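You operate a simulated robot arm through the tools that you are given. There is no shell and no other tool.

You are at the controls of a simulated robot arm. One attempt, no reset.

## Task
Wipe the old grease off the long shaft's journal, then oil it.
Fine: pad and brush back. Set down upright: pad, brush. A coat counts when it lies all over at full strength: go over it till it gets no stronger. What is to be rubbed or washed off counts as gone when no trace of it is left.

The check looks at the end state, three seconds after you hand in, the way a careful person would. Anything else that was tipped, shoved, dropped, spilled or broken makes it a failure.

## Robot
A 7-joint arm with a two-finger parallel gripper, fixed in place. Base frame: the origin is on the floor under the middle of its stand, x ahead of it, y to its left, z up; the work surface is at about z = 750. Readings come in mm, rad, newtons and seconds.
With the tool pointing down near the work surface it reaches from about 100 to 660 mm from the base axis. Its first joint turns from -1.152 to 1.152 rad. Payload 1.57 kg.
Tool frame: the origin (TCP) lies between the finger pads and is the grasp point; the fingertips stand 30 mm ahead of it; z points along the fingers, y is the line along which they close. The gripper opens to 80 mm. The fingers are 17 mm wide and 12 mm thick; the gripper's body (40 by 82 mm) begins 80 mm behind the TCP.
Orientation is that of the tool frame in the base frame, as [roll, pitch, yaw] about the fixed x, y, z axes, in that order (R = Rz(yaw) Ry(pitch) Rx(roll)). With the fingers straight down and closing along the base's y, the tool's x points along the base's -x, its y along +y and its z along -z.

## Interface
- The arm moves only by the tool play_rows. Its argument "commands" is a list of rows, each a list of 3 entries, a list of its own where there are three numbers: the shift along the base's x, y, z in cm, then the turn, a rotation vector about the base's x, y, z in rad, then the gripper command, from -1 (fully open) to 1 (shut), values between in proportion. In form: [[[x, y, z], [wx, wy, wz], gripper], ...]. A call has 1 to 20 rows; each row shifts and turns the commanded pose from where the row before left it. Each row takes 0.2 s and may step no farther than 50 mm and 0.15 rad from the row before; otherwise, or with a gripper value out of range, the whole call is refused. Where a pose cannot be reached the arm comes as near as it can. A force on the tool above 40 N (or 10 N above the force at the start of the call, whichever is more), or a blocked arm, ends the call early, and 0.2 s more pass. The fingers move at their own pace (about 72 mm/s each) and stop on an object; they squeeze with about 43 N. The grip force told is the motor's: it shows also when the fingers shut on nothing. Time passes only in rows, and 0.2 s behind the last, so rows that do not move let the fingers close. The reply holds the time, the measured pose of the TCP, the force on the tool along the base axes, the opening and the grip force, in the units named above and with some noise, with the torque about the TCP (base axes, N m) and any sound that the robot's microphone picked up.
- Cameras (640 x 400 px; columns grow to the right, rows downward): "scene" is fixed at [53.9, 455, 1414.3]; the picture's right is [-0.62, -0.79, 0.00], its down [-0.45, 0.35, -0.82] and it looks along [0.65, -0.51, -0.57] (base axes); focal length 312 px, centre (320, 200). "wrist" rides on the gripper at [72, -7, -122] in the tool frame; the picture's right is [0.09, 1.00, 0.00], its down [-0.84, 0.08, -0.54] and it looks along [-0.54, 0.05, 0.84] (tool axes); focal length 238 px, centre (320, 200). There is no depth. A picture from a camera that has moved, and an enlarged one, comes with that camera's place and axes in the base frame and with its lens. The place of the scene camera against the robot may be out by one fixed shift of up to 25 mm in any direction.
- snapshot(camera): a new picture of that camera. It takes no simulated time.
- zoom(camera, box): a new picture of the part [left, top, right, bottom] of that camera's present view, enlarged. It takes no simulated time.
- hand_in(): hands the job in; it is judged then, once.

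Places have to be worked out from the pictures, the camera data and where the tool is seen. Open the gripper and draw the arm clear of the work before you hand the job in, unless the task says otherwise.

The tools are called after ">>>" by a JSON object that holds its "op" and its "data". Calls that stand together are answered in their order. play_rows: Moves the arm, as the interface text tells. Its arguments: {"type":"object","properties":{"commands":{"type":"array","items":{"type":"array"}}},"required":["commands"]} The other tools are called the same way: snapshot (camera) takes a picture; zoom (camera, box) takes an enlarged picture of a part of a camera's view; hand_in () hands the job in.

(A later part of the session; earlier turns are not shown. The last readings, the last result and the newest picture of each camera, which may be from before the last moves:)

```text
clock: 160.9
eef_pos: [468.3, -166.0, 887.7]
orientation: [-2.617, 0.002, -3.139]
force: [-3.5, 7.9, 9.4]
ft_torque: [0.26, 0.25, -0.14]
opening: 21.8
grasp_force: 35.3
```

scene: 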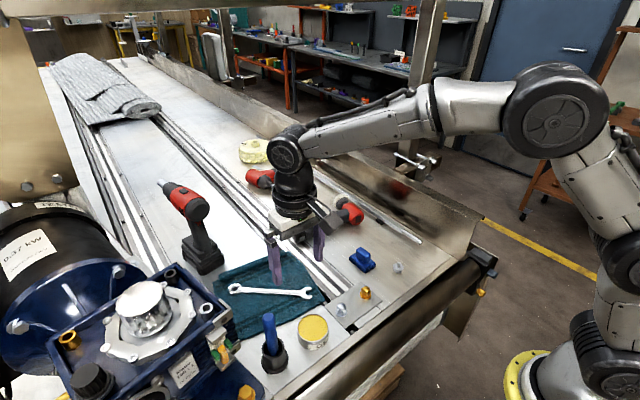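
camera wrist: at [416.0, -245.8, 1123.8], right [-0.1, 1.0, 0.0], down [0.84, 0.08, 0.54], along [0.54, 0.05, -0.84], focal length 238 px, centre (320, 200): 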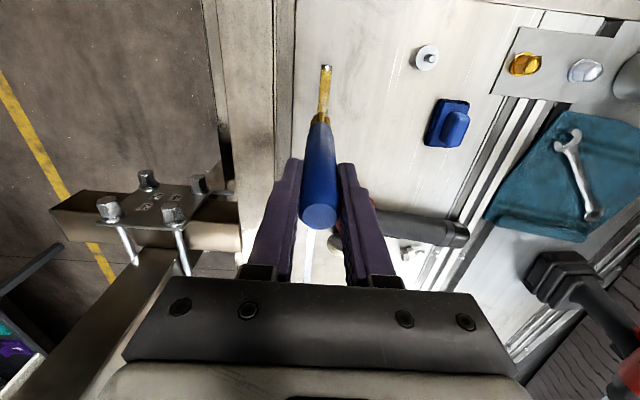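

Contact ~12 N on the near flank. I stroke toward the shoulder, back to the end, and return, then lift and look.

>>> {"op": "play_rows", "data": {"commands": [[[0.5, 0, 0], [0, 0, 0], 1], [[0.5, 0, 0], [0, 0, 0], 1], [[0.5, 0, 0], [0, 0, 0], 1], [[0.5, 0, 0], [0, 0, 0], 1], [[-0.5, 0, 0], [0, 0, 0], 1], [[-0.5, 0, 0], [0, 0, 0], 1], [[-0.5, 0, 0], [0, 0, 0], 1], [[-0.5, 0, 0], [0, 0, 0], 1], [[-0.5, 0, 0], [0, 0, 0], 1], [[-0.5, 0, 0], [0, 0, 0], 1], [[-0.5, 0, 0], [0, 0, 0], 1], [[-0.5, 0, 0], [0, 0, 0], 1], [[-0.5, 0, 0], [0, 0, 0], 1]]}}

>>> {"op": "zoom", "data": {"camera": "scene", "box": [380, 195, 440, 245]}}

>>> {"op": "play_rows", "data": {"commands": [[[0.5, 0, 0], [0, 0, 0], 1], [[0.5, 0, 0], [0, 0, 0], 1], [[0.5, 0, 0], [0, 0, 0], 1], [[0.5, 0, 0], [0, 0, 0], 1], [[0, 1.2, 2], [0, 0, 0], 1], [[0, 2, 3.5], [0, 0, 0], 1], [[0, 2, 3.5], [0, 0, 0], 1], [[0, 0, 0], [0, 0, 0], 1]]}}

>>> {"op": "zoom", "data": {"camera": "scene", "box": [395, 222, 427, 242]}}

```text
clock: 163.7
eef_pos: [442.7, -166.6, 885.4]
orientation: [-2.617, 0.003, -3.136]
force: [6.4, 10.4, 15.5]
ft_torque: [0.08, -0.76, 0.41]
opening: 21.7
grasp_force: 34.5
```

```text
8.00 times, centred on (410, 220) of scene
camera zoom: at [53.8, 455.3, 1414.2], right [-0.62, -0.79, 0.0], down [-0.45, 0.35, -0.82], along [0.65, -0.51, -0.57], focal length 2493 px, centre (-400, 40)
```

zoom: 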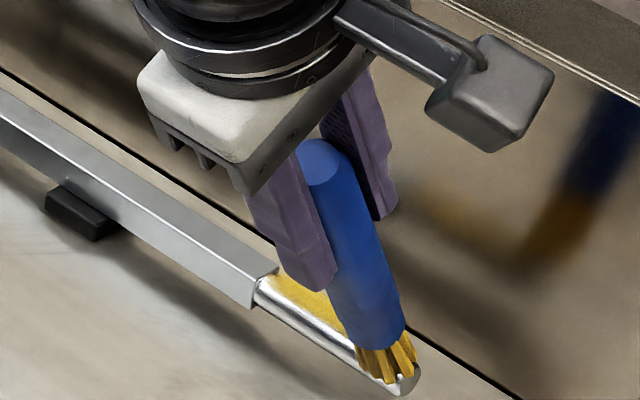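

```text
clock: 165.5
eef_pos: [461.7, -114.2, 971.5]
orientation: [-2.615, -0.002, -3.137]
force: [-0.1, -0.2, -0.3]
ft_torque: [0.01, 0.0, -0.01]
opening: 22.3
grasp_force: 34.6
```

```text
16.00 times, centred on (411, 232) of scene
camera zoom: at [53.9, 455.0, 1414.3], right [-0.62, -0.79, 0.0], down [-0.45, 0.35, -0.82], along [0.65, -0.51, -0.57], focal length 4986 px, centre (-1136, -312)
```

zoom: 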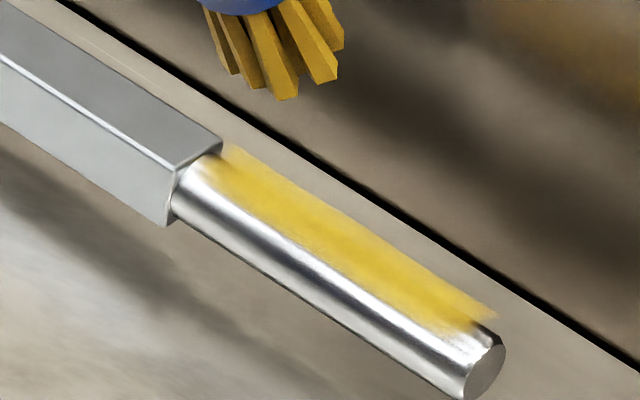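

The near-flank boundary did not move, so the coated strip on the crown is the region that counts. I'll reload the brush and go over it all again to see if it gets any stronger. Moving to the oil tin, upright.

>>> {"op": "play_rows", "data": {"commands": [[[-0.7, 3.9, 1], [0.131, 0, 0], 1], [[-0.8, 3.9, 0], [0.131, 0, 0], 1], [[-0.8, 3.9, 0], [0.131, 0, 0], 1], [[-0.8, 4, 0], [0.131, 0, 0], 1], [[-0.8, 4, 0], [0, 0, 0], 1], [[-0.8, 4, 0], [0, 0, 0], 1], [[-0.8, 4, 0], [0, 0, 0], 1], [[-0.7, 4, 0], [0, 0, 0], 1], [[0, 0, -2.5], [0, 0, 0], 1], [[0, 0, -2.5], [0, 0, 0], 1], [[0, 0, 0], [0, 0, 0], 1]]}}

>>> {"op": "zoom", "data": {"camera": "scene", "box": [285, 285, 345, 345]}}

```text
clock: 167.9
eef_pos: [400.2, 201.8, 932.8]
orientation: [3.142, 0.0, -3.138]
force: [-0.6, -0.8, -0.3]
ft_torque: [-0.02, 0.02, 0.03]
opening: 22.2
grasp_force: 35.0
```

```text
6.67 times, centred on (315, 315) of scene
camera zoom: at [53.9, 455.0, 1414.3], right [-0.62, -0.79, 0.0], down [-0.45, 0.35, -0.82], along [0.65, -0.51, -0.57], focal length 2078 px, centre (353, -567)
```

zoom: 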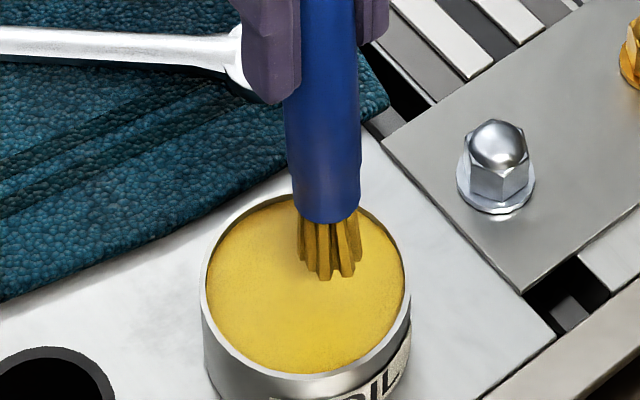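

Over the oil; I dip gently again.

>>> {"op": "play_rows", "data": {"commands": [[[0, 0, -1.2], [0, 0, 0], 1], [[0, 0, -0.6], [0, 0, 0], 1], [[0, 0, 0], [0, 0, 0], 1]]}}

>>> {"op": "play_rows", "data": {"commands": [[[0, 0, -0.2], [0, 0, 0], 1], [[0, 0, 0], [0, 0, 0], 1]]}}

>>> {"op": "play_rows", "data": {"commands": [[[0, 0, -0.15], [0, 0, 0], 1], [[0, 0, 0], [0, 0, 0], 1]]}}

```text
clock: 168.7
eef_pos: [400.1, 201.7, 916.4]
orientation: [-3.141, 0.002, -3.135]
force: [0.2, -0.2, -0.2]
ft_torque: [0.0, -0.01, -0.02]
opening: 21.9
grasp_force: 34.4
```

```text
clock: 169.3
eef_pos: [399.6, 200.8, 915.8]
orientation: [-3.141, 0.003, -3.137]
force: [-0.4, 0.1, 0.0]
ft_torque: [0.03, -0.03, 0.01]
opening: 21.8
grasp_force: 34.4
```

```text
clock: 169.9
eef_pos: [399.0, 199.6, 913.6]
orientation: [-3.14, 0.002, -3.139]
force: [0.0, -0.6, -0.1]
ft_torque: [-0.01, -0.05, 0.04]
opening: 22.1
grasp_force: 34.9
```

>>> {"op": "play_rows", "data": {"commands": [[[0, 0, -0.2], [0, 0, 0], 1], [[0, 0, 0], [0, 0, 0], 1]]}}

>>> {"op": "play_rows", "data": {"commands": [[[0, 0, -0.2], [0, 0, 0], 1], [[0, 0, 0], [0, 0, 0], 1]]}}

>>> {"op": "zoom", "data": {"camera": "scene", "box": [285, 285, 345, 345]}}

```text
clock: 170.5
eef_pos: [399.5, 201.2, 912.3]
orientation: [-3.139, 0.002, -3.139]
force: [-0.5, -0.1, -1.0]
ft_torque: [-0.02, 0.01, -0.04]
opening: 21.9
grasp_force: 35.0
```

```text
clock: 171.1
eef_pos: [400.5, 201.6, 909.4]
orientation: [-3.141, 0.001, -3.136]
force: [-0.1, 0.3, -1.0]
ft_torque: [-0.04, -0.01, -0.03]
opening: 22.0
grasp_force: 34.7
```

```text
6.67 times, centred on (315, 315) of scene
camera zoom: at [53.9, 455.0, 1414.3], right [-0.62, -0.79, 0.0], down [-0.45, 0.35, -0.82], along [0.65, -0.51, -0.57], focal length 2078 px, centre (353, -567)
```

zoom: 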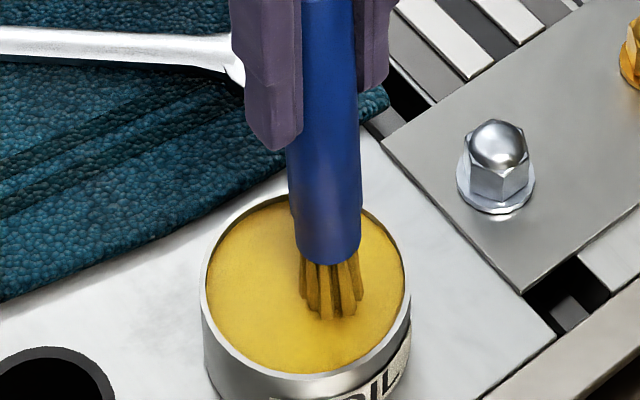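

Not yet touching (the brush has slid up a couple of mm in the grip). A little further.

>>> {"op": "play_rows", "data": {"commands": [[[0, 0, -0.2], [0, 0, 0], 1], [[0, 0, 0], [0, 0, 0], 1]]}}

>>> {"op": "play_rows", "data": {"commands": [[[0, 0, -0.15], [0, 0, 0], 1], [[0, 0, 0], [0, 0, 0], 1]]}}

>>> {"op": "zoom", "data": {"camera": "scene", "box": [285, 285, 345, 345]}}

```text
clock: 171.7
eef_pos: [400.4, 200.3, 907.7]
orientation: [3.14, 0.001, -3.139]
force: [-0.2, -0.1, -0.5]
ft_torque: [0.0, 0.01, -0.03]
opening: 22.0
grasp_force: 35.1
```

```text
clock: 172.3
eef_pos: [399.9, 200.5, 907.2]
orientation: [3.141, 0.004, -3.139]
force: [-1.2, -0.1, 4.9]
ft_torque: [-0.05, 0.13, 0.03]
opening: 21.9
grasp_force: 34.4
```

```text
6.67 times, centred on (315, 315) of scene
camera zoom: at [53.8, 455.0, 1414.3], right [-0.62, -0.79, 0.0], down [-0.45, 0.35, -0.82], along [0.65, -0.51, -0.57], focal length 2078 px, centre (353, -567)
```

zoom: 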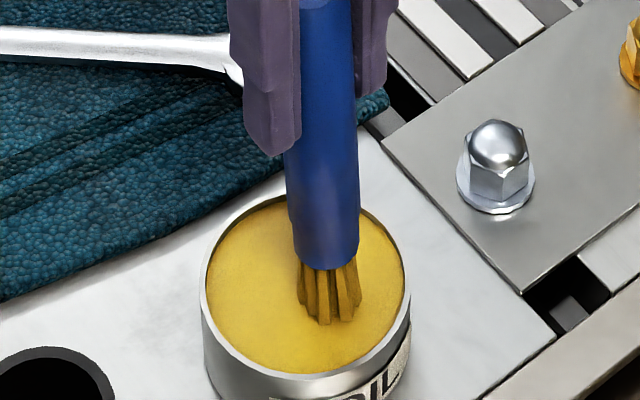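

Touched (5 N). Bristles are loaded again. I lift and carry the brush back over the journal.

>>> {"op": "play_rows", "data": {"commands": [[[0, 0, -0.05], [0, 0, 0], 1], [[0, 0, 0], [0, 0, 0], 1], [[0, 0, 3], [0, 0, 0], 1], [[0, 0, 4], [0, 0, 0], 1], [[0.7, -4.3, 0], [0, 0, 0], 1], [[0.7, -4.3, 0], [0, 0, 0], 1], [[0.7, -4.3, 0], [0, 0, 0], 1], [[0.7, -4.3, 0], [0, 0, 0], 1], [[0.7, -4.3, 0], [0, 0, 0], 1], [[0.7, -4.3, 0], [0, 0, 0], 1], [[0.7, -4.3, 0], [0, 0, 0], 1], [[0.7, -4.3, 0], [0, 0, 0], 1], [[0.7, -4.3, 0], [0, 0, 0], 1], [[0.7, -4.3, 0], [0, 0, 0], 1], [[0, -0.9, -2], [0, 0, 0], 1], [[0, 0, -3], [0, 0, 0], 1], [[0, 0, -1.5], [0, 0, 0], 1], [[0, 0, 0], [0, 0, 0], 1]]}}

>>> {"op": "zoom", "data": {"camera": "scene", "box": [390, 205, 440, 245]}}

```text
clock: 176.1
eef_pos: [471.0, -238.3, 911.8]
orientation: [-3.141, 0.002, -3.139]
force: [0.1, -0.4, -0.4]
ft_torque: [0.04, 0.0, -0.01]
opening: 21.9
grasp_force: 34.7
```

```text
10.00 times, centred on (415, 225) of scene
camera zoom: at [54.0, 455.0, 1414.3], right [-0.62, -0.79, 0.0], down [-0.45, 0.35, -0.82], along [0.65, -0.51, -0.57], focal length 3116 px, centre (-630, -50)
```

zoom: 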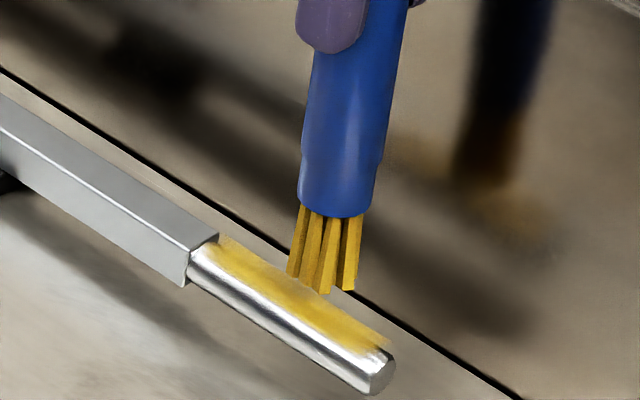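

Loaded and back over the journal. I lower to light contact.

>>> {"op": "play_rows", "data": {"commands": [[[0, 0.2, -0.8], [0, 0, 0], 1], [[0, 0, -0.3], [0, 0, 0], 1], [[0, 0, 0], [0, 0, 0], 1]]}}

>>> {"op": "play_rows", "data": {"commands": [[[0, 0, -0.2], [0, 0, 0], 1], [[0, 0, 0], [0, 0, 0], 1]]}}

>>> {"op": "play_rows", "data": {"commands": [[[0, 0, -0.15], [0, 0, 0], 1], [[0, 0, 0], [0, 0, 0], 1]]}}

```text
clock: 176.9
eef_pos: [471.2, -236.4, 899.8]
orientation: [-3.14, 0.002, -3.138]
force: [-0.5, -0.6, 1.7]
ft_torque: [0.02, 0.06, -0.03]
opening: 22.1
grasp_force: 35.1
```

```text
clock: 177.5
eef_pos: [471.0, -235.4, 899.9]
orientation: [-3.14, 0.005, -3.138]
force: [-2.6, -0.3, 12.2]
ft_torque: [-0.02, 0.3, -0.01]
opening: 21.9
grasp_force: 35.2
```

```text
clock: 178.1
eef_pos: [471.2, -236.2, 899.8]
orientation: [-3.136, 0.008, -3.138]
force: [-4.1, 2.8, 27.0]
ft_torque: [0.35, 0.4, 0.01]
opening: 22.2
grasp_force: 35.5
```

Slightly too firm; I ease off and sweep the whole length slowly at three y offsets.

>>> {"op": "play_rows", "data": {"commands": [[[0, 0, 0.15], [0, 0, 0], 1], [[0.5, 0, 0], [0, 0, 0], 1], [[0.5, 0, 0], [0, 0, 0], 1], [[0.5, 0, 0], [0, 0, 0], 1], [[0.5, 0, 0], [0, 0, 0], 1], [[0.4, 0, 0], [0, 0, 0], 1], [[0, -0.4, 0], [0, 0, 0], 1], [[-0.5, 0, 0], [0, 0, 0], 1], [[-0.5, 0, 0], [0, 0, 0], 1], [[-0.5, 0, 0], [0, 0, 0], 1], [[-0.5, 0, 0], [0, 0, 0], 1], [[-0.5, 0, 0], [0, 0, 0], 1], [[-0.5, 0, 0], [0, 0, 0], 1], [[-0.5, 0, 0], [0, 0, 0], 1], [[-0.5, 0, 0], [0, 0, 0], 1], [[-0.5, 0, 0], [0, 0, 0], 1], [[-0.5, 0, 0], [0, 0, 0], 1], [[-0.5, 0, 0], [0, 0, 0], 1], [[-0.3, 0, 0], [0, 0, 0], 1]]}}

>>> {"op": "play_rows", "data": {"commands": [[[0, 0.8, 0], [0, 0, 0], 1], [[0.5, 0, 0], [0, 0, 0], 1], [[0.5, 0, 0], [0, 0, 0], 1], [[0.5, 0, 0], [0, 0, 0], 1], [[0.5, 0, 0], [0, 0, 0], 1], [[0.5, 0, 0], [0, 0, 0], 1], [[0.5, 0, 0], [0, 0, 0], 1], [[0.5, 0, 0], [0, 0, 0], 1], [[0.5, 0, 0], [0, 0, 0], 1], [[0.5, 0, 0], [0, 0, 0], 1], [[0.5, 0, 0], [0, 0, 0], 1], [[0.5, 0, 0], [0, 0, 0], 1], [[0.3, 0, 0], [0, 0, 0], 1]]}}

```text
clock: 182.1
eef_pos: [436.9, -240.3, 898.2]
orientation: [-3.141, 0.004, -3.139]
force: [2.6, 0.6, 6.1]
ft_torque: [0.06, -0.34, 0.02]
opening: 21.8
grasp_force: 34.9
```

```text
clock: 184.9
eef_pos: [493.9, -230.6, 898.8]
orientation: [-3.141, 0.001, -3.138]
force: [0.1, 1.0, -0.3]
ft_torque: [-0.02, -0.01, 0.0]
opening: 22.1
grasp_force: 35.2
```

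Contact was lost on the last pass; I lower 1.5 mm, and repeat a pass back to the free end, then lift to inspect.

>>> {"op": "play_rows", "data": {"commands": [[[0, 0, -0.15], [0, 0, 0], 1], [[-0.5, 0, 0], [0, 0, 0], 1], [[-0.5, 0, 0], [0, 0, 0], 1], [[-0.5, 0, 0], [0, 0, 0], 1], [[-0.5, 0, 0], [0, 0, 0], 1], [[-0.5, 0, 0], [0, 0, 0], 1], [[-0.5, 0, 0], [0, 0, 0], 1], [[-0.5, 0, 0], [0, 0, 0], 1], [[-0.5, 0, 0], [0, 0, 0], 1], [[-0.5, 0, 0], [0, 0, 0], 1], [[-0.5, 0, 0], [0, 0, 0], 1], [[-0.5, 0, 0], [0, 0, 0], 1], [[-0.3, 0, 0], [0, 0, 0], 1]]}}

>>> {"op": "play_rows", "data": {"commands": [[[0, -0.5, 0], [0, 0, 0], 1], [[0.5, 0, 0], [0, 0, 0], 1], [[0.5, 0, 0], [0, 0, 0], 1], [[0.5, 0, 0], [0, 0, 0], 1], [[0.5, 0, 0], [0, 0, 0], 1], [[0.5, 0, 0], [0, 0, 0], 1], [[0.5, 0, 0], [0, 0, 0], 1], [[0.5, 0, 0], [0, 0, 0], 1], [[0.5, 0, 0], [0, 0, 0], 1], [[0.5, 0, 0], [0, 0, 0], 1], [[0.5, 0, 0], [0, 0, 0], 1], [[0.5, 0, 0], [0, 0, 0], 1], [[0.3, 0, 0], [0, 0, 0], 1]]}}

>>> {"op": "play_rows", "data": {"commands": [[[0, 0, 3], [0, 0, 0], 1], [[0, 0, 4], [0, 0, 0], 1], [[0, 0, 4], [0, 0, 0], 1], [[0, 0, 0], [0, 0, 0], 1]]}}

>>> {"op": "zoom", "data": {"camera": "scene", "box": [395, 222, 427, 242]}}

>>> {"op": "zoom", "data": {"camera": "wrist", "box": [300, 40, 360, 110]}}

```text
clock: 187.7
eef_pos: [435.8, -231.7, 895.5]
orientation: [-3.142, 0.003, -3.138]
force: [0.6, -0.5, -0.8]
ft_torque: [-0.01, 0.02, -0.02]
opening: 21.8
grasp_force: 35.1
```

```text
clock: 190.5
eef_pos: [494.2, -234.7, 897.6]
orientation: [3.141, 0.002, -3.138]
force: [0.1, -0.5, -0.1]
ft_torque: [0.02, -0.02, -0.01]
opening: 21.9
grasp_force: 34.4
```

```text
clock: 191.5
eef_pos: [496.0, -236.4, 1006.9]
orientation: [-3.141, 0.001, -3.136]
force: [0.0, 0.2, -0.3]
ft_torque: [0.01, 0.01, 0.02]
opening: 21.7
grasp_force: 34.9
```

```text
16.00 times, centred on (411, 232) of scene
camera zoom: at [53.9, 455.0, 1414.3], right [-0.62, -0.79, 0.0], down [-0.45, 0.35, -0.82], along [0.65, -0.51, -0.57], focal length 4986 px, centre (-1136, -312)
```

zoom: 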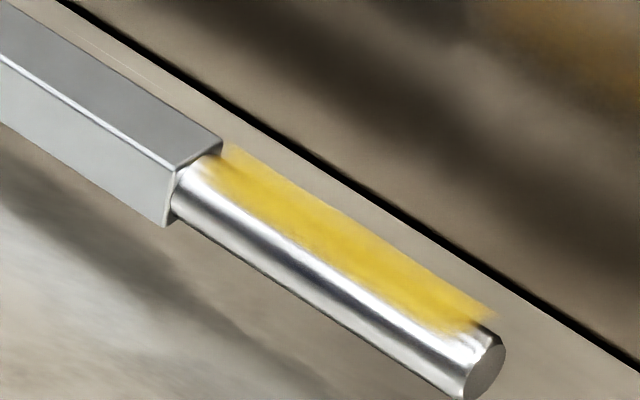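

```text
5.71 times, centred on (330, 75) of wrist
camera zoom: at [424.6, -244.1, 1126.7], right [-0.1, 1.0, 0.0], down [0.84, 0.08, 0.54], along [0.54, 0.05, -0.84], focal length 1362 px, centre (263, 914)
```

zoom: 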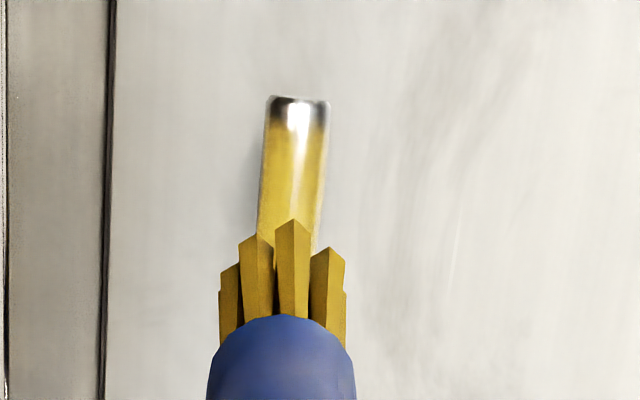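

Coat looks even. I shift sideways for an unobstructed wrist view of the whole strip.

>>> {"op": "play_rows", "data": {"commands": [[[-0.5, 3, 0], [0, 0, 0], 1], [[-0.5, 3, -1], [0, 0, 0], 1], [[0, 1, -1], [0, 0, 0], 1], [[0, 0, 0], [0, 0, 0], 1]]}}

>>> {"op": "snapshot", "data": {"camera": "wrist"}}

```text
clock: 192.5
eef_pos: [484.3, -165.5, 986.8]
orientation: [3.142, 0.001, -3.138]
force: [-0.3, 1.1, -0.3]
ft_torque: [0.0, 0.0, 0.02]
opening: 22.0
grasp_force: 34.5
```

```text
taken
camera wrist: at [413.9, -172.4, 1107.1], right [-0.1, 1.0, 0.0], down [0.84, 0.08, 0.54], along [0.54, 0.05, -0.84], focal length 238 px, centre (320, 200)
```

wrist: 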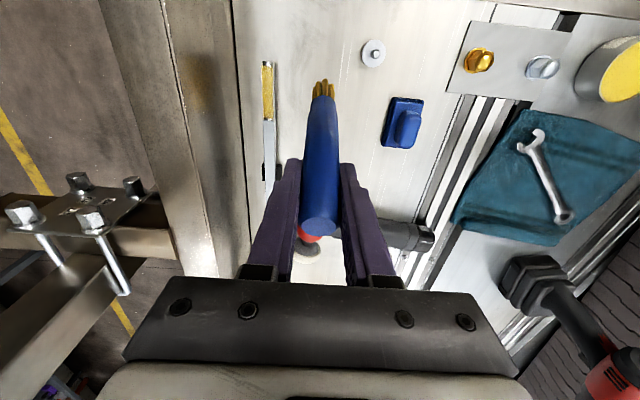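

>>> {"op": "zoom", "data": {"camera": "wrist", "box": [240, 52, 304, 132]}}

>>> {"op": "zoom", "data": {"camera": "wrist", "box": [248, 55, 288, 90]}}

>>> {"op": "zoom", "data": {"camera": "wrist", "box": [248, 90, 288, 125]}}

```text
5.00 times, centred on (272, 92) of wrist
camera zoom: at [413.9, -172.4, 1107.1], right [-0.1, 1.0, 0.0], down [0.84, 0.08, 0.54], along [0.54, 0.05, -0.84], focal length 1192 px, centre (560, 740)
```

zoom: 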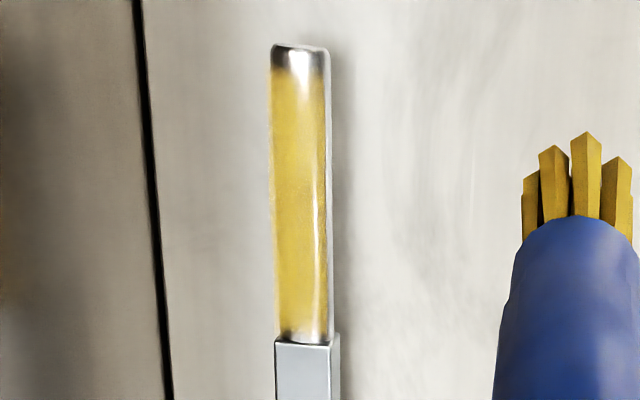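

```text
11.43 times, centred on (268, 72) of wrist
camera zoom: at [413.9, -172.4, 1107.1], right [-0.1, 1.0, 0.0], down [0.84, 0.08, 0.54], along [0.54, 0.05, -0.84], focal length 2724 px, centre (914, 1657)
```

zoom: 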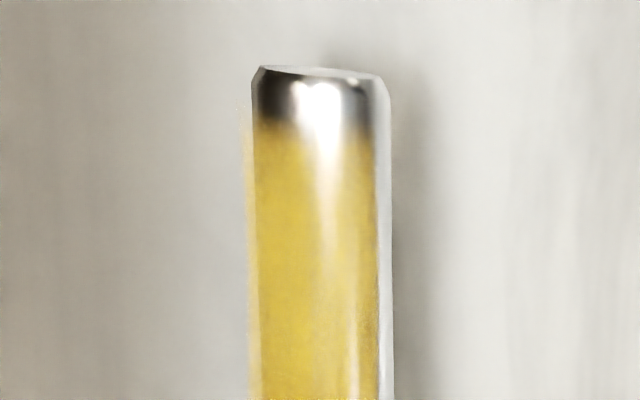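

```text
11.43 times, centred on (268, 108) of wrist
camera zoom: at [413.9, -172.4, 1107.1], right [-0.1, 1.0, 0.0], down [0.84, 0.08, 0.54], along [0.54, 0.05, -0.84], focal length 2724 px, centre (914, 1257)
```

zoom: 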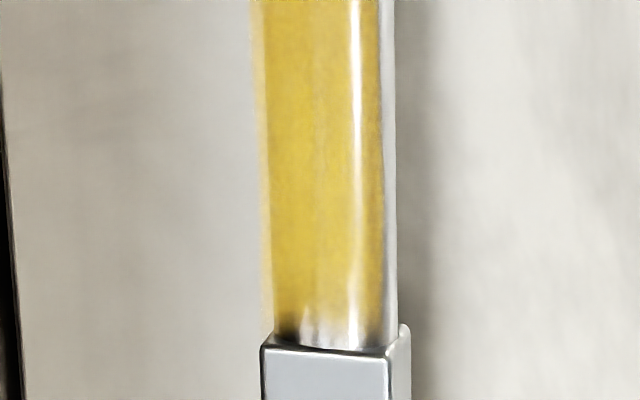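

From this angle the coat is a 14 mm wide sheet lying on the crown from about x = 441 to the shoulder, with slightly paler margins at the edges and near the shoulder. I'll go over the edges and the shoulder corner more, starting with the shoulder.

>>> {"op": "play_rows", "data": {"commands": [[[0, -3.5, 0], [0, 0, 0], 1], [[0, -3.5, -1], [0, 0, 0], 1], [[0.3, 0, -3.5], [0, 0, 0], 1], [[0, 0, -3], [0, 0, 0], 1], [[0, 0, -1], [0, 0, 0], 1], [[0, 0, 0], [0, 0, 0], 1]]}}

>>> {"op": "play_rows", "data": {"commands": [[[0, 0, -0.3], [0, 0, 0], 1], [[0, 0, 0], [0, 0, 0], 1]]}}

>>> {"op": "play_rows", "data": {"commands": [[[0, 0, -0.2], [0, 0, 0], 1], [[0, 0, 0], [0, 0, 0], 1]]}}

```text
clock: 193.9
eef_pos: [486.0, -237.2, 901.1]
orientation: [3.141, 0.001, -3.138]
force: [1.1, 0.3, -0.6]
ft_torque: [0.01, -0.02, 0.02]
opening: 21.8
grasp_force: 35.1
```

```text
clock: 194.5
eef_pos: [487.0, -236.7, 898.8]
orientation: [-3.14, 0.002, -3.138]
force: [-0.4, -0.1, 0.4]
ft_torque: [0.03, -0.02, 0.01]
opening: 21.9
grasp_force: 34.7
```

```text
clock: 195.1
eef_pos: [487.3, -235.3, 897.7]
orientation: [3.141, 0.001, -3.139]
force: [0.1, 0.2, -0.5]
ft_torque: [-0.01, -0.04, -0.01]
opening: 21.8
grasp_force: 34.8
```

>>> {"op": "play_rows", "data": {"commands": [[[0, 0, -0.2], [0, 0, 0], 1], [[0, 0, 0], [0, 0, 0], 1]]}}

>>> {"op": "play_rows", "data": {"commands": [[[0, 0, -0.15], [0, 0, 0], 1], [[0, 0, 0], [0, 0, 0], 1]]}}

>>> {"op": "zoom", "data": {"camera": "scene", "box": [390, 205, 440, 245]}}

```text
clock: 195.7
eef_pos: [487.4, -235.6, 895.1]
orientation: [-3.141, 0.004, -3.138]
force: [-1.5, -0.3, 7.1]
ft_torque: [-0.05, 0.46, -0.04]
opening: 21.8
grasp_force: 34.5
```

```text
clock: 196.3
eef_pos: [487.4, -236.6, 895.7]
orientation: [-3.139, 0.006, -3.139]
force: [-3.0, 1.5, 19.4]
ft_torque: [0.21, 0.91, -0.07]
opening: 21.7
grasp_force: 34.8
```

```text
10.00 times, centred on (415, 225) of scene
camera zoom: at [53.6, 455.2, 1414.2], right [-0.62, -0.79, 0.0], down [-0.45, 0.35, -0.82], along [0.65, -0.51, -0.57], focal length 3116 px, centre (-630, -50)
```

zoom: 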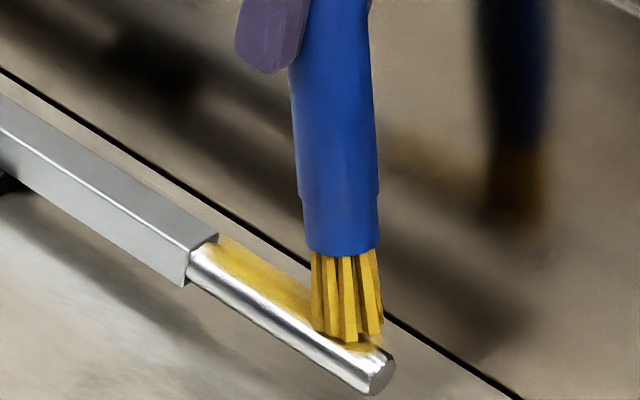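

The brush has swivelled in the grip - its tip now trails toward -x by some 25 mm, so the shoulder wasn't being reached. I lift and measure the lean.

>>> {"op": "play_rows", "data": {"commands": [[[0, 0, 2], [0, 0, 0], 1], [[0, 0, 3], [0, 0, 0], 1], [[0, 0, 0], [0, 0, 0], 1]]}}

>>> {"op": "zoom", "data": {"camera": "scene", "box": [380, 150, 460, 240]}}

>>> {"op": "zoom", "data": {"camera": "wrist", "box": [260, 40, 380, 240]}}

```text
clock: 197.1
eef_pos: [488.3, -235.7, 942.9]
orientation: [3.141, 0.001, -3.139]
force: [0.2, -0.1, -0.1]
ft_torque: [0.0, -0.04, 0.0]
opening: 21.8
grasp_force: 34.9
```

```text
4.44 times, centred on (420, 195) of scene
camera zoom: at [53.9, 455.0, 1414.3], right [-0.62, -0.79, 0.0], down [-0.45, 0.35, -0.82], along [0.65, -0.51, -0.57], focal length 1385 px, centre (-124, 222)
```

zoom: 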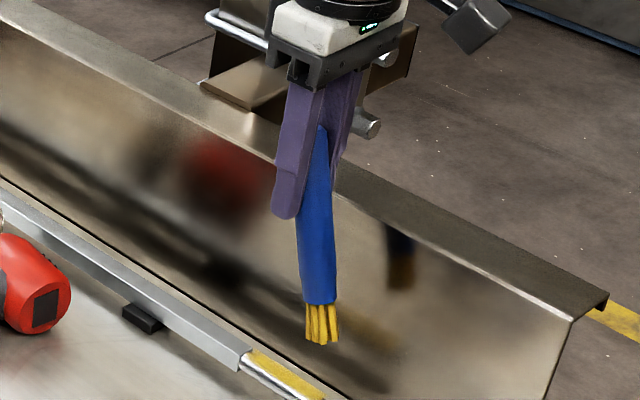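

```text
2.00 times, centred on (320, 140) of wrist
camera zoom: at [417.4, -242.4, 1062.6], right [-0.1, 1.0, 0.0], down [0.84, 0.08, 0.54], along [0.54, 0.05, -0.84], focal length 477 px, centre (320, 320)
```

zoom: 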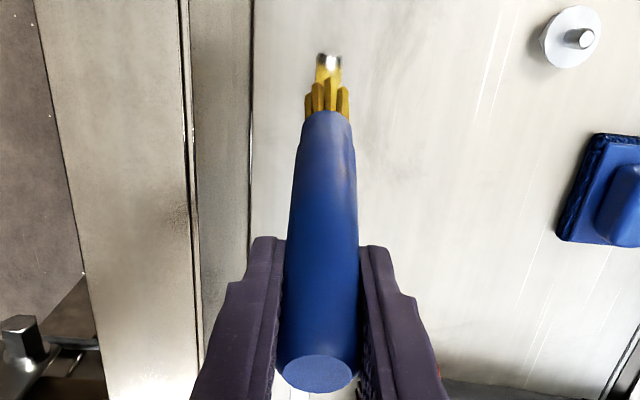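

The brush leans about 17° in the grip (tip ~45 mm toward -x). I compensate by pitching the tool so the brush is upright again, then approach the shoulder end gently; I'll use y-strokes from now on, which the grip resists better.

>>> {"op": "play_rows", "data": {"commands": [[[0, 0, 0.5], [0, -0.1, 0], 1], [[0, 0, 0.5], [0, -0.1, 0], 1], [[0, 0, 0], [0, -0.1, 0], 1], [[0, 0, 0], [0, 0, 0], 1]]}}

>>> {"op": "zoom", "data": {"camera": "scene", "box": [380, 150, 460, 240]}}

>>> {"op": "snapshot", "data": {"camera": "wrist"}}

```text
clock: 198.1
eef_pos: [488.2, -235.4, 953.2]
orientation: [-3.14, 0.301, -3.139]
force: [0.6, 0.5, -2.1]
ft_torque: [-0.01, 0.02, -0.02]
opening: 21.9
grasp_force: 34.0
```

```text
4.44 times, centred on (420, 195) of scene
camera zoom: at [53.9, 455.0, 1414.3], right [-0.62, -0.79, 0.0], down [-0.45, 0.35, -0.82], along [0.65, -0.51, -0.57], focal length 1385 px, centre (-124, 222)
```

zoom: 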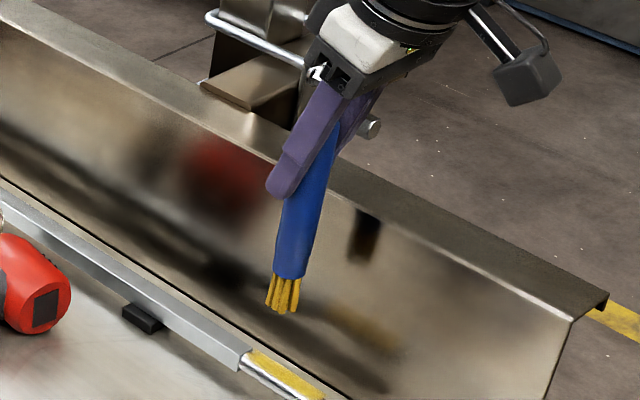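

```text
taken
camera wrist: at [384.2, -242.6, 1047.0], right [-0.09, 1.0, -0.03], down [0.64, 0.08, 0.77], along [0.77, 0.05, -0.64], focal length 238 px, centre (320, 200)
```

wrist: 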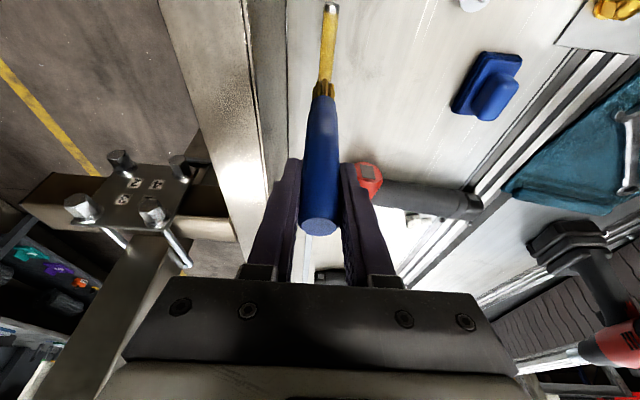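

The brush is upright again. I lower toward the shoulder end.

>>> {"op": "play_rows", "data": {"commands": [[[0.3, 0, -2], [0, 0, 0], 1], [[0.2, 0, -1.5], [0, 0, 0], 1], [[0, 0, 0], [0, 0, 0], 1]]}}

>>> {"op": "zoom", "data": {"camera": "scene", "box": [385, 200, 435, 245]}}

```text
clock: 198.9
eef_pos: [491.4, -235.9, 917.0]
orientation: [-3.14, 0.301, -3.137]
force: [0.1, -0.2, -0.5]
ft_torque: [-0.03, -0.01, 0.01]
opening: 21.8
grasp_force: 34.3
```

```text
8.89 times, centred on (410, 222) of scene
camera zoom: at [54.0, 455.0, 1414.3], right [-0.62, -0.79, 0.0], down [-0.45, 0.35, -0.82], along [0.65, -0.51, -0.57], focal length 2770 px, centre (-480, 0)
```

zoom: 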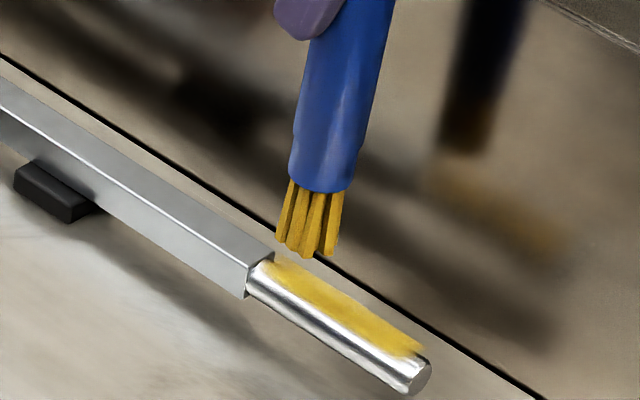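

Tip is now over the shoulder end. Lowering to light contact.

>>> {"op": "play_rows", "data": {"commands": [[[0, 0, -0.3], [0, 0, 0], 1], [[0, 0, -0.2], [0, 0, 0], 1], [[0, 0, 0], [0, 0, 0], 1]]}}

>>> {"op": "play_rows", "data": {"commands": [[[0, 0, -0.2], [0, 0, 0], 1], [[0, 0, 0], [0, 0, 0], 1]]}}

>>> {"op": "play_rows", "data": {"commands": [[[0, 0, -0.15], [0, 0, 0], 1], [[0, 0, 0], [0, 0, 0], 1]]}}

>>> {"op": "zoom", "data": {"camera": "scene", "box": [385, 200, 435, 245]}}

```text
clock: 199.7
eef_pos: [493.0, -236.0, 911.8]
orientation: [-3.14, 0.301, -3.138]
force: [0.2, 0.0, -0.5]
ft_torque: [0.01, 0.03, -0.02]
opening: 22.1
grasp_force: 34.7
```

```text
clock: 200.3
eef_pos: [493.1, -235.8, 909.5]
orientation: [-3.141, 0.302, -3.137]
force: [0.7, 0.5, 0.1]
ft_torque: [0.02, 0.01, 0.03]
opening: 21.9
grasp_force: 35.4
```

```text
clock: 200.9
eef_pos: [492.9, -236.9, 908.8]
orientation: [-3.141, 0.302, -3.138]
force: [-0.3, -0.5, 0.2]
ft_torque: [0.0, 0.04, 0.0]
opening: 21.8
grasp_force: 34.8
```

```text
8.89 times, centred on (410, 222) of scene
camera zoom: at [53.9, 455.0, 1414.3], right [-0.62, -0.79, 0.0], down [-0.45, 0.35, -0.82], along [0.65, -0.51, -0.57], focal length 2770 px, centre (-480, 0)
```

zoom: 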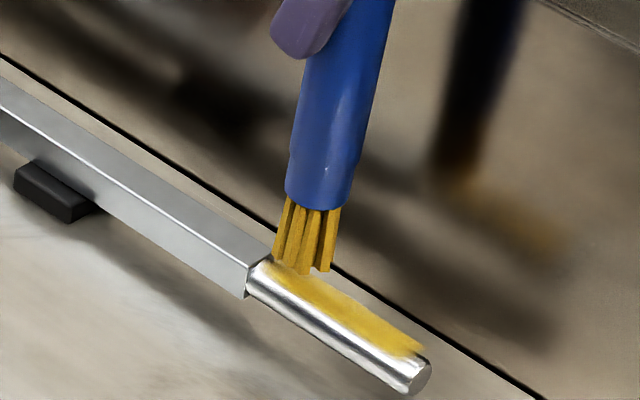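

Almost touching; a bit further down, then small y-strokes against the shoulder.

>>> {"op": "play_rows", "data": {"commands": [[[0, 0, -0.2], [0, 0, 0], 1], [[0, 0, 0], [0, 0, 0], 1]]}}

>>> {"op": "play_rows", "data": {"commands": [[[0, 0, -0.15], [0, 0, 0], 1], [[0, 0, 0], [0, 0, 0], 1]]}}

```text
clock: 201.5
eef_pos: [492.9, -237.0, 905.5]
orientation: [-3.14, 0.303, -3.138]
force: [0.1, -1.0, -0.2]
ft_torque: [0.01, 0.03, -0.01]
opening: 21.8
grasp_force: 34.9
```

```text
clock: 202.1
eef_pos: [491.9, -238.3, 905.9]
orientation: [-3.14, 0.301, -3.137]
force: [0.1, -0.2, 0.0]
ft_torque: [0.0, 0.01, -0.03]
opening: 21.7
grasp_force: 34.7
```

>>> {"op": "play_rows", "data": {"commands": [[[0, 0.1, -0.15], [0, 0, 0], 1], [[0, 0, 0], [0, 0, 0], 1]]}}

>>> {"op": "play_rows", "data": {"commands": [[[0, 0, -0.15], [0, 0, 0], 1], [[0, 0, 0], [0, 0, 0], 1]]}}

>>> {"op": "zoom", "data": {"camera": "scene", "box": [385, 200, 435, 245]}}

```text
clock: 202.7
eef_pos: [492.5, -235.2, 905.6]
orientation: [-3.139, 0.3, -3.138]
force: [0.3, -0.7, -1.0]
ft_torque: [0.01, 0.0, 0.02]
opening: 22.0
grasp_force: 34.8
```

```text
clock: 203.3
eef_pos: [492.1, -235.7, 904.2]
orientation: [-3.139, 0.302, -3.139]
force: [-0.5, 0.2, -0.4]
ft_torque: [-0.03, -0.04, -0.02]
opening: 21.9
grasp_force: 34.5
```

```text
8.89 times, centred on (410, 222) of scene
camera zoom: at [53.9, 455.0, 1414.3], right [-0.62, -0.79, 0.0], down [-0.45, 0.35, -0.82], along [0.65, -0.51, -0.57], focal length 2770 px, centre (-480, 0)
```

zoom: 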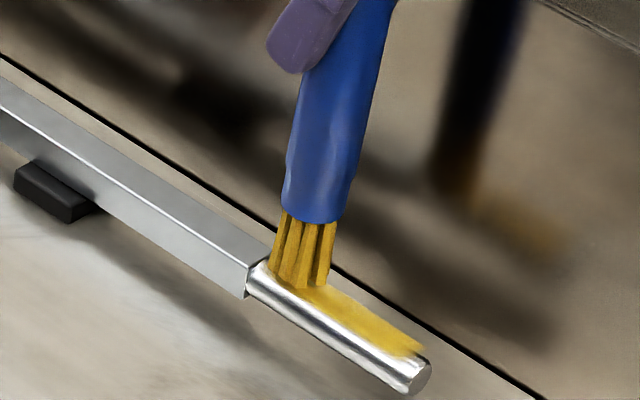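

>>> {"op": "play_rows", "data": {"commands": [[[0, 0, -0.15], [0, 0, 0], 1], [[0, 0, 0], [0, 0, 0], 1]]}}

>>> {"op": "play_rows", "data": {"commands": [[[0, 0, -0.15], [0, 0, 0], 1], [[0, 0, 0], [0, 0, 0], 1]]}}

>>> {"op": "play_rows", "data": {"commands": [[[0, 0, -0.1], [0, 0, 0], 1], [[0, 0, 0], [0, 0, 0], 1]]}}

```text
clock: 203.9
eef_pos: [492.0, -234.8, 902.7]
orientation: [-3.141, 0.302, -3.137]
force: [0.4, -0.3, -0.4]
ft_torque: [-0.02, -0.01, 0.0]
opening: 21.9
grasp_force: 34.9
```

```text
clock: 204.5
eef_pos: [493.9, -235.7, 900.0]
orientation: [-3.14, 0.302, -3.137]
force: [-0.2, 0.4, -1.0]
ft_torque: [0.03, -0.02, -0.03]
opening: 21.8
grasp_force: 34.6
```

```text
clock: 205.1
eef_pos: [492.0, -236.4, 899.7]
orientation: [-3.14, 0.303, -3.137]
force: [-0.8, -0.4, -0.7]
ft_torque: [-0.04, 0.02, -0.02]
opening: 22.0
grasp_force: 35.2
```

Still no force; I check where the bristles are relative to the journal.

>>> {"op": "zoom", "data": {"camera": "scene", "box": [393, 215, 425, 240]}}

>>> {"op": "zoom", "data": {"camera": "wrist", "box": [280, 0, 370, 120]}}

```text
16.00 times, centred on (409, 228) of scene
camera zoom: at [53.9, 455.0, 1414.3], right [-0.62, -0.79, 0.0], down [-0.45, 0.35, -0.82], along [0.65, -0.51, -0.57], focal length 4986 px, centre (-1104, -240)
```

zoom: 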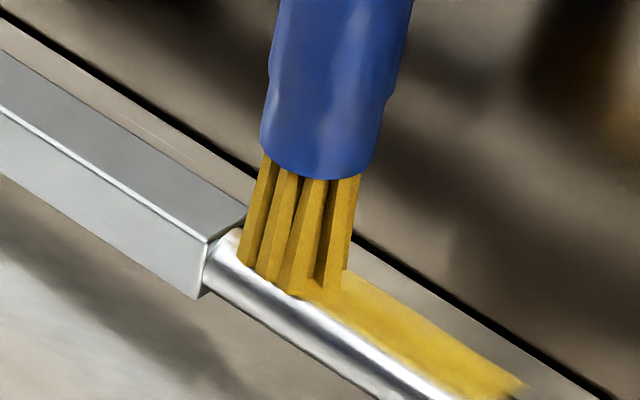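

```text
3.33 times, centred on (325, 60) of wrist
camera zoom: at [388.9, -242.6, 992.8], right [-0.09, 1.0, -0.03], down [0.64, 0.08, 0.77], along [0.77, 0.05, -0.64], focal length 794 px, centre (303, 667)
```

zoom: 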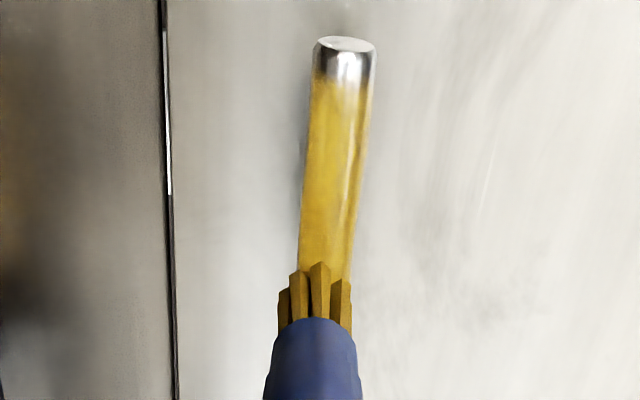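

Bristles are right at the surface. I continue down in 1 mm steps.

>>> {"op": "play_rows", "data": {"commands": [[[0, 0, -0.12], [0, 0, 0], 1], [[0, 0, 0], [0, 0, 0], 1]]}}

>>> {"op": "play_rows", "data": {"commands": [[[0, 0, -0.12], [0, 0, 0], 1], [[0, 0, 0], [0, 0, 0], 1]]}}

>>> {"op": "play_rows", "data": {"commands": [[[0, 0, -0.12], [0, 0, 0], 1], [[0, 0, 0], [0, 0, 0], 1]]}}

```text
clock: 205.7
eef_pos: [493.7, -235.7, 898.5]
orientation: [-3.139, 0.305, -3.138]
force: [-1.5, 2.1, 5.0]
ft_torque: [0.11, 0.18, 0.0]
opening: 21.9
grasp_force: 34.7
```

```text
clock: 206.3
eef_pos: [492.7, -234.7, 898.8]
orientation: [-3.136, 0.308, -3.136]
force: [-6.5, -0.5, 19.6]
ft_torque: [0.09, 0.83, 0.01]
opening: 22.0
grasp_force: 34.2
```

```text
clock: 206.9
eef_pos: [493.7, -236.6, 898.5]
orientation: [-3.134, 0.311, -3.136]
force: [-2.0, 0.8, 26.0]
ft_torque: [0.08, 0.43, -0.03]
opening: 21.7
grasp_force: 34.5
```

Contact is firm; I ease off 2 mm and do y-strokes at the shoulder, stepping gradually away.

>>> {"op": "play_rows", "data": {"commands": [[[0.2, 0, 0.17], [0, 0, 0], 1], [[0, 0.6, 0], [0, 0, 0], 1], [[0, -0.6, 0], [0, 0, 0], 1], [[0, -0.6, 0], [0, 0, 0], 1], [[0, 0.6, 0], [0, 0, 0], 1], [[0.2, 0.6, 0], [0, 0, 0], 1], [[0, -0.6, 0], [0, 0, 0], 1], [[0, -0.6, 0], [0, 0, 0], 1], [[0, 0.6, 0], [0, 0, 0], 1]]}}

>>> {"op": "zoom", "data": {"camera": "scene", "box": [393, 215, 425, 240]}}

```text
clock: 208.9
eef_pos: [496.7, -237.4, 898.6]
orientation: [-3.136, 0.303, -3.137]
force: [-0.9, -4.5, 13.0]
ft_torque: [-0.55, 0.09, -0.02]
opening: 21.9
grasp_force: 34.5
```

```text
16.00 times, centred on (409, 228) of scene
camera zoom: at [53.7, 455.0, 1414.3], right [-0.62, -0.79, 0.0], down [-0.45, 0.35, -0.82], along [0.65, -0.51, -0.57], focal length 4986 px, centre (-1104, -240)
```

zoom: 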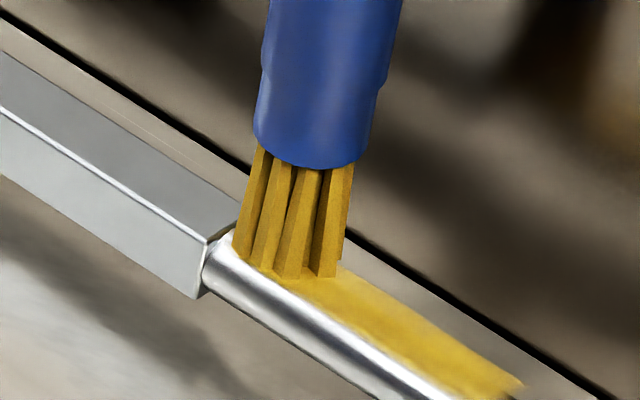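

Bristles are close to the shoulder face. Two more small steps toward it with y-strokes, then work back along the journal.

>>> {"op": "play_rows", "data": {"commands": [[[0.2, 0.6, 0], [0, 0, 0], 1], [[0, -0.6, 0], [0, 0, 0], 1], [[0, -0.6, 0], [0, 0, 0], 1], [[0.15, 0.6, 0], [0, 0, 0], 1], [[0, 0.6, 0], [0, 0, 0], 1], [[0, -0.6, 0], [0, 0, 0], 1], [[0, -0.6, 0], [0, 0, 0], 1], [[0, 0.6, 0], [0, 0, 0], 1]]}}

>>> {"op": "play_rows", "data": {"commands": [[[-0.5, 0.6, 0], [0, 0, 0], 1], [[0, -0.6, 0], [0, 0, 0], 1], [[0, -0.6, 0], [0, 0, 0], 1], [[0, 0.6, 0], [0, 0, 0], 1], [[-0.5, 0.6, 0], [0, 0, 0], 1], [[0, -0.6, 0], [0, 0, 0], 1], [[0, -0.6, 0], [0, 0, 0], 1], [[0, 0.6, 0], [0, 0, 0], 1], [[-0.5, 0.6, 0], [0, 0, 0], 1], [[0, -0.6, 0], [0, 0, 0], 1], [[0, -0.6, 0], [0, 0, 0], 1], [[0, 0.6, 0], [0, 0, 0], 1]]}}

```text
clock: 210.7
eef_pos: [498.6, -237.1, 898.5]
orientation: [-3.136, 0.301, -3.137]
force: [-6.7, -5.3, 7.7]
ft_torque: [-0.7, 0.7, -0.07]
opening: 22.1
grasp_force: 34.6
```

```text
clock: 213.3
eef_pos: [484.8, -236.9, 897.0]
orientation: [-3.136, 0.303, -3.136]
force: [-0.4, -3.9, 11.4]
ft_torque: [-0.42, 0.03, 0.02]
opening: 22.2
grasp_force: 35.1
```

Steady ~11 N. I continue stepping along toward the free end with y-strokes.

>>> {"op": "play_rows", "data": {"commands": [[[-0.5, 0.6, 0], [0, 0, 0], 1], [[0, -0.6, 0], [0, 0, 0], 1], [[0, -0.6, 0], [0, 0, 0], 1], [[0, 0.6, 0], [0, 0, 0], 1], [[-0.5, 0.6, 0], [0, 0, 0], 1], [[0, -0.6, 0], [0, 0, 0], 1], [[0, -0.6, 0], [0, 0, 0], 1], [[0, 0.6, 0], [0, 0, 0], 1], [[-0.5, 0.6, 0], [0, 0, 0], 1], [[0, -0.6, 0], [0, 0, 0], 1], [[0, -0.6, 0], [0, 0, 0], 1], [[0, 0.6, 0], [0, 0, 0], 1], [[-0.5, 0.6, 0], [0, 0, 0], 1], [[0, -0.6, 0], [0, 0, 0], 1], [[0, -0.6, 0], [0, 0, 0], 1], [[0, 0.6, 0], [0, 0, 0], 1]]}}

>>> {"op": "zoom", "data": {"camera": "scene", "box": [390, 205, 440, 245]}}

>>> {"op": "play_rows", "data": {"commands": [[[-0.5, 0.6, 0], [0, 0, 0], 1], [[0, -0.6, 0], [0, 0, 0], 1], [[0, -0.6, 0], [0, 0, 0], 1], [[0, 0.6, 0], [0, 0, 0], 1], [[-0.5, 0.6, 0], [0, 0, 0], 1], [[0, -0.6, 0], [0, 0, 0], 1], [[0, -0.6, 0], [0, 0, 0], 1], [[0, 0.6, 0], [0, 0, 0], 1], [[-0.5, 0.6, 0], [0, 0, 0], 1], [[0, -0.6, 0], [0, 0, 0], 1], [[0, -0.6, 0], [0, 0, 0], 1], [[0, 0.6, 0], [0, 0, 0], 1], [[-0.5, 0.6, 0], [0, 0, 0], 1], [[0, -0.6, 0], [0, 0, 0], 1], [[0, -0.6, 0], [0, 0, 0], 1], [[0, 0.6, 0], [0, 0, 0], 1]]}}

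>>> {"op": "zoom", "data": {"camera": "scene", "box": [390, 205, 440, 245]}}

```text
clock: 216.7
eef_pos: [463.4, -237.1, 897.0]
orientation: [-3.138, 0.301, -3.137]
force: [0.4, -1.9, 2.8]
ft_torque: [-0.12, 0.02, -0.01]
opening: 21.7
grasp_force: 35.5
```

```text
10.00 times, centred on (415, 225) of scene
camera zoom: at [53.9, 455.0, 1414.3], right [-0.62, -0.79, 0.0], down [-0.45, 0.35, -0.82], along [0.65, -0.51, -0.57], focal length 3116 px, centre (-630, -50)
```

zoom: 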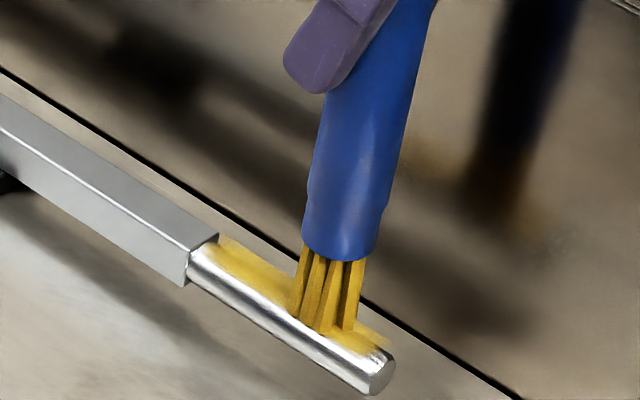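

```text
clock: 220.1
eef_pos: [446.2, -235.5, 897.0]
orientation: [-3.138, 0.304, -3.137]
force: [-0.3, -1.6, 4.5]
ft_torque: [-0.15, -0.03, -0.01]
opening: 21.9
grasp_force: 34.8
```

```text
10.00 times, centred on (415, 225) of scene
camera zoom: at [53.9, 455.0, 1414.3], right [-0.62, -0.79, 0.0], down [-0.45, 0.35, -0.82], along [0.65, -0.51, -0.57], focal length 3116 px, centre (-630, -50)
```

zoom: 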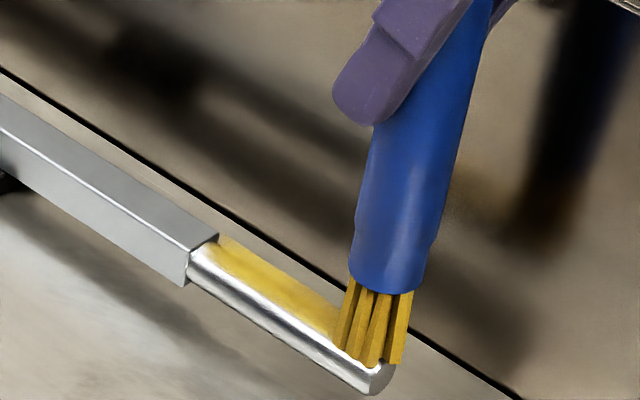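

Nearly at the free end. One more station, then lift and inspect.

>>> {"op": "play_rows", "data": {"commands": [[[-0.4, 0.6, -0.05], [0, 0, 0], 1], [[0, -0.6, 0], [0, 0, 0], 1], [[0, -0.6, 0], [0, 0, 0], 1], [[0, 0.6, 0], [0, 0, 0], 1], [[0, 0, 3], [0, 0, 0], 1], [[0, 0, 4], [0, 0, 0], 1], [[1, 3, 2], [0, 0, 0], 1], [[1, 4, 0], [0, 0, 0], 1], [[0, 0, 0], [0, 0, 0], 1]]}}

>>> {"op": "zoom", "data": {"camera": "scene", "box": [395, 222, 427, 242]}}

>>> {"op": "snapshot", "data": {"camera": "wrist"}}

```text
clock: 222.1
eef_pos: [461.7, -166.4, 986.6]
orientation: [-3.14, 0.302, -3.138]
force: [-0.6, -0.3, -1.3]
ft_torque: [0.0, 0.02, -0.01]
opening: 21.8
grasp_force: 35.1
```

```text
16.00 times, centred on (411, 232) of scene
camera zoom: at [53.9, 455.0, 1414.3], right [-0.62, -0.79, 0.0], down [-0.45, 0.35, -0.82], along [0.65, -0.51, -0.57], focal length 4986 px, centre (-1136, -312)
```

zoom: 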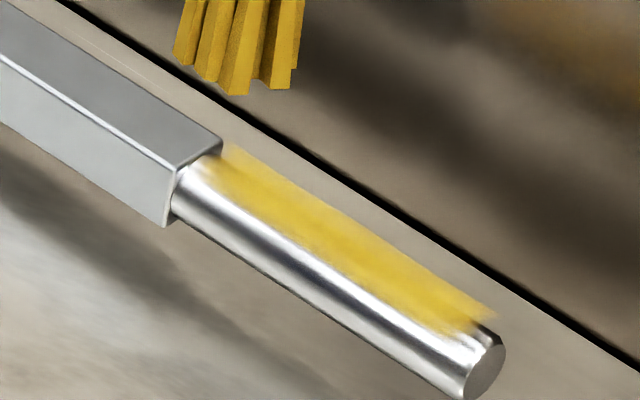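

```text
taken
camera wrist: at [357.4, -172.6, 1081.1], right [-0.09, 1.0, -0.03], down [0.64, 0.08, 0.77], along [0.76, 0.05, -0.64], focal length 238 px, centre (320, 200)
```

wrist: 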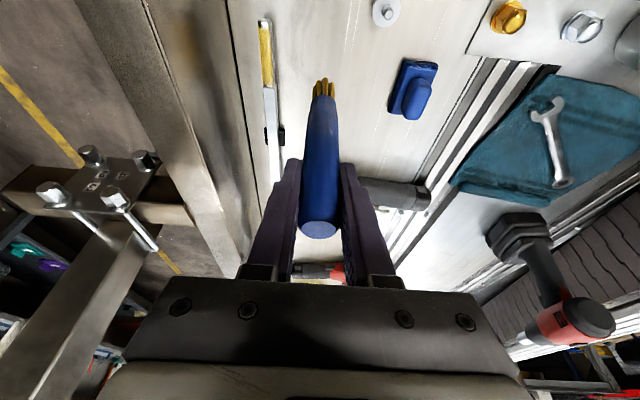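

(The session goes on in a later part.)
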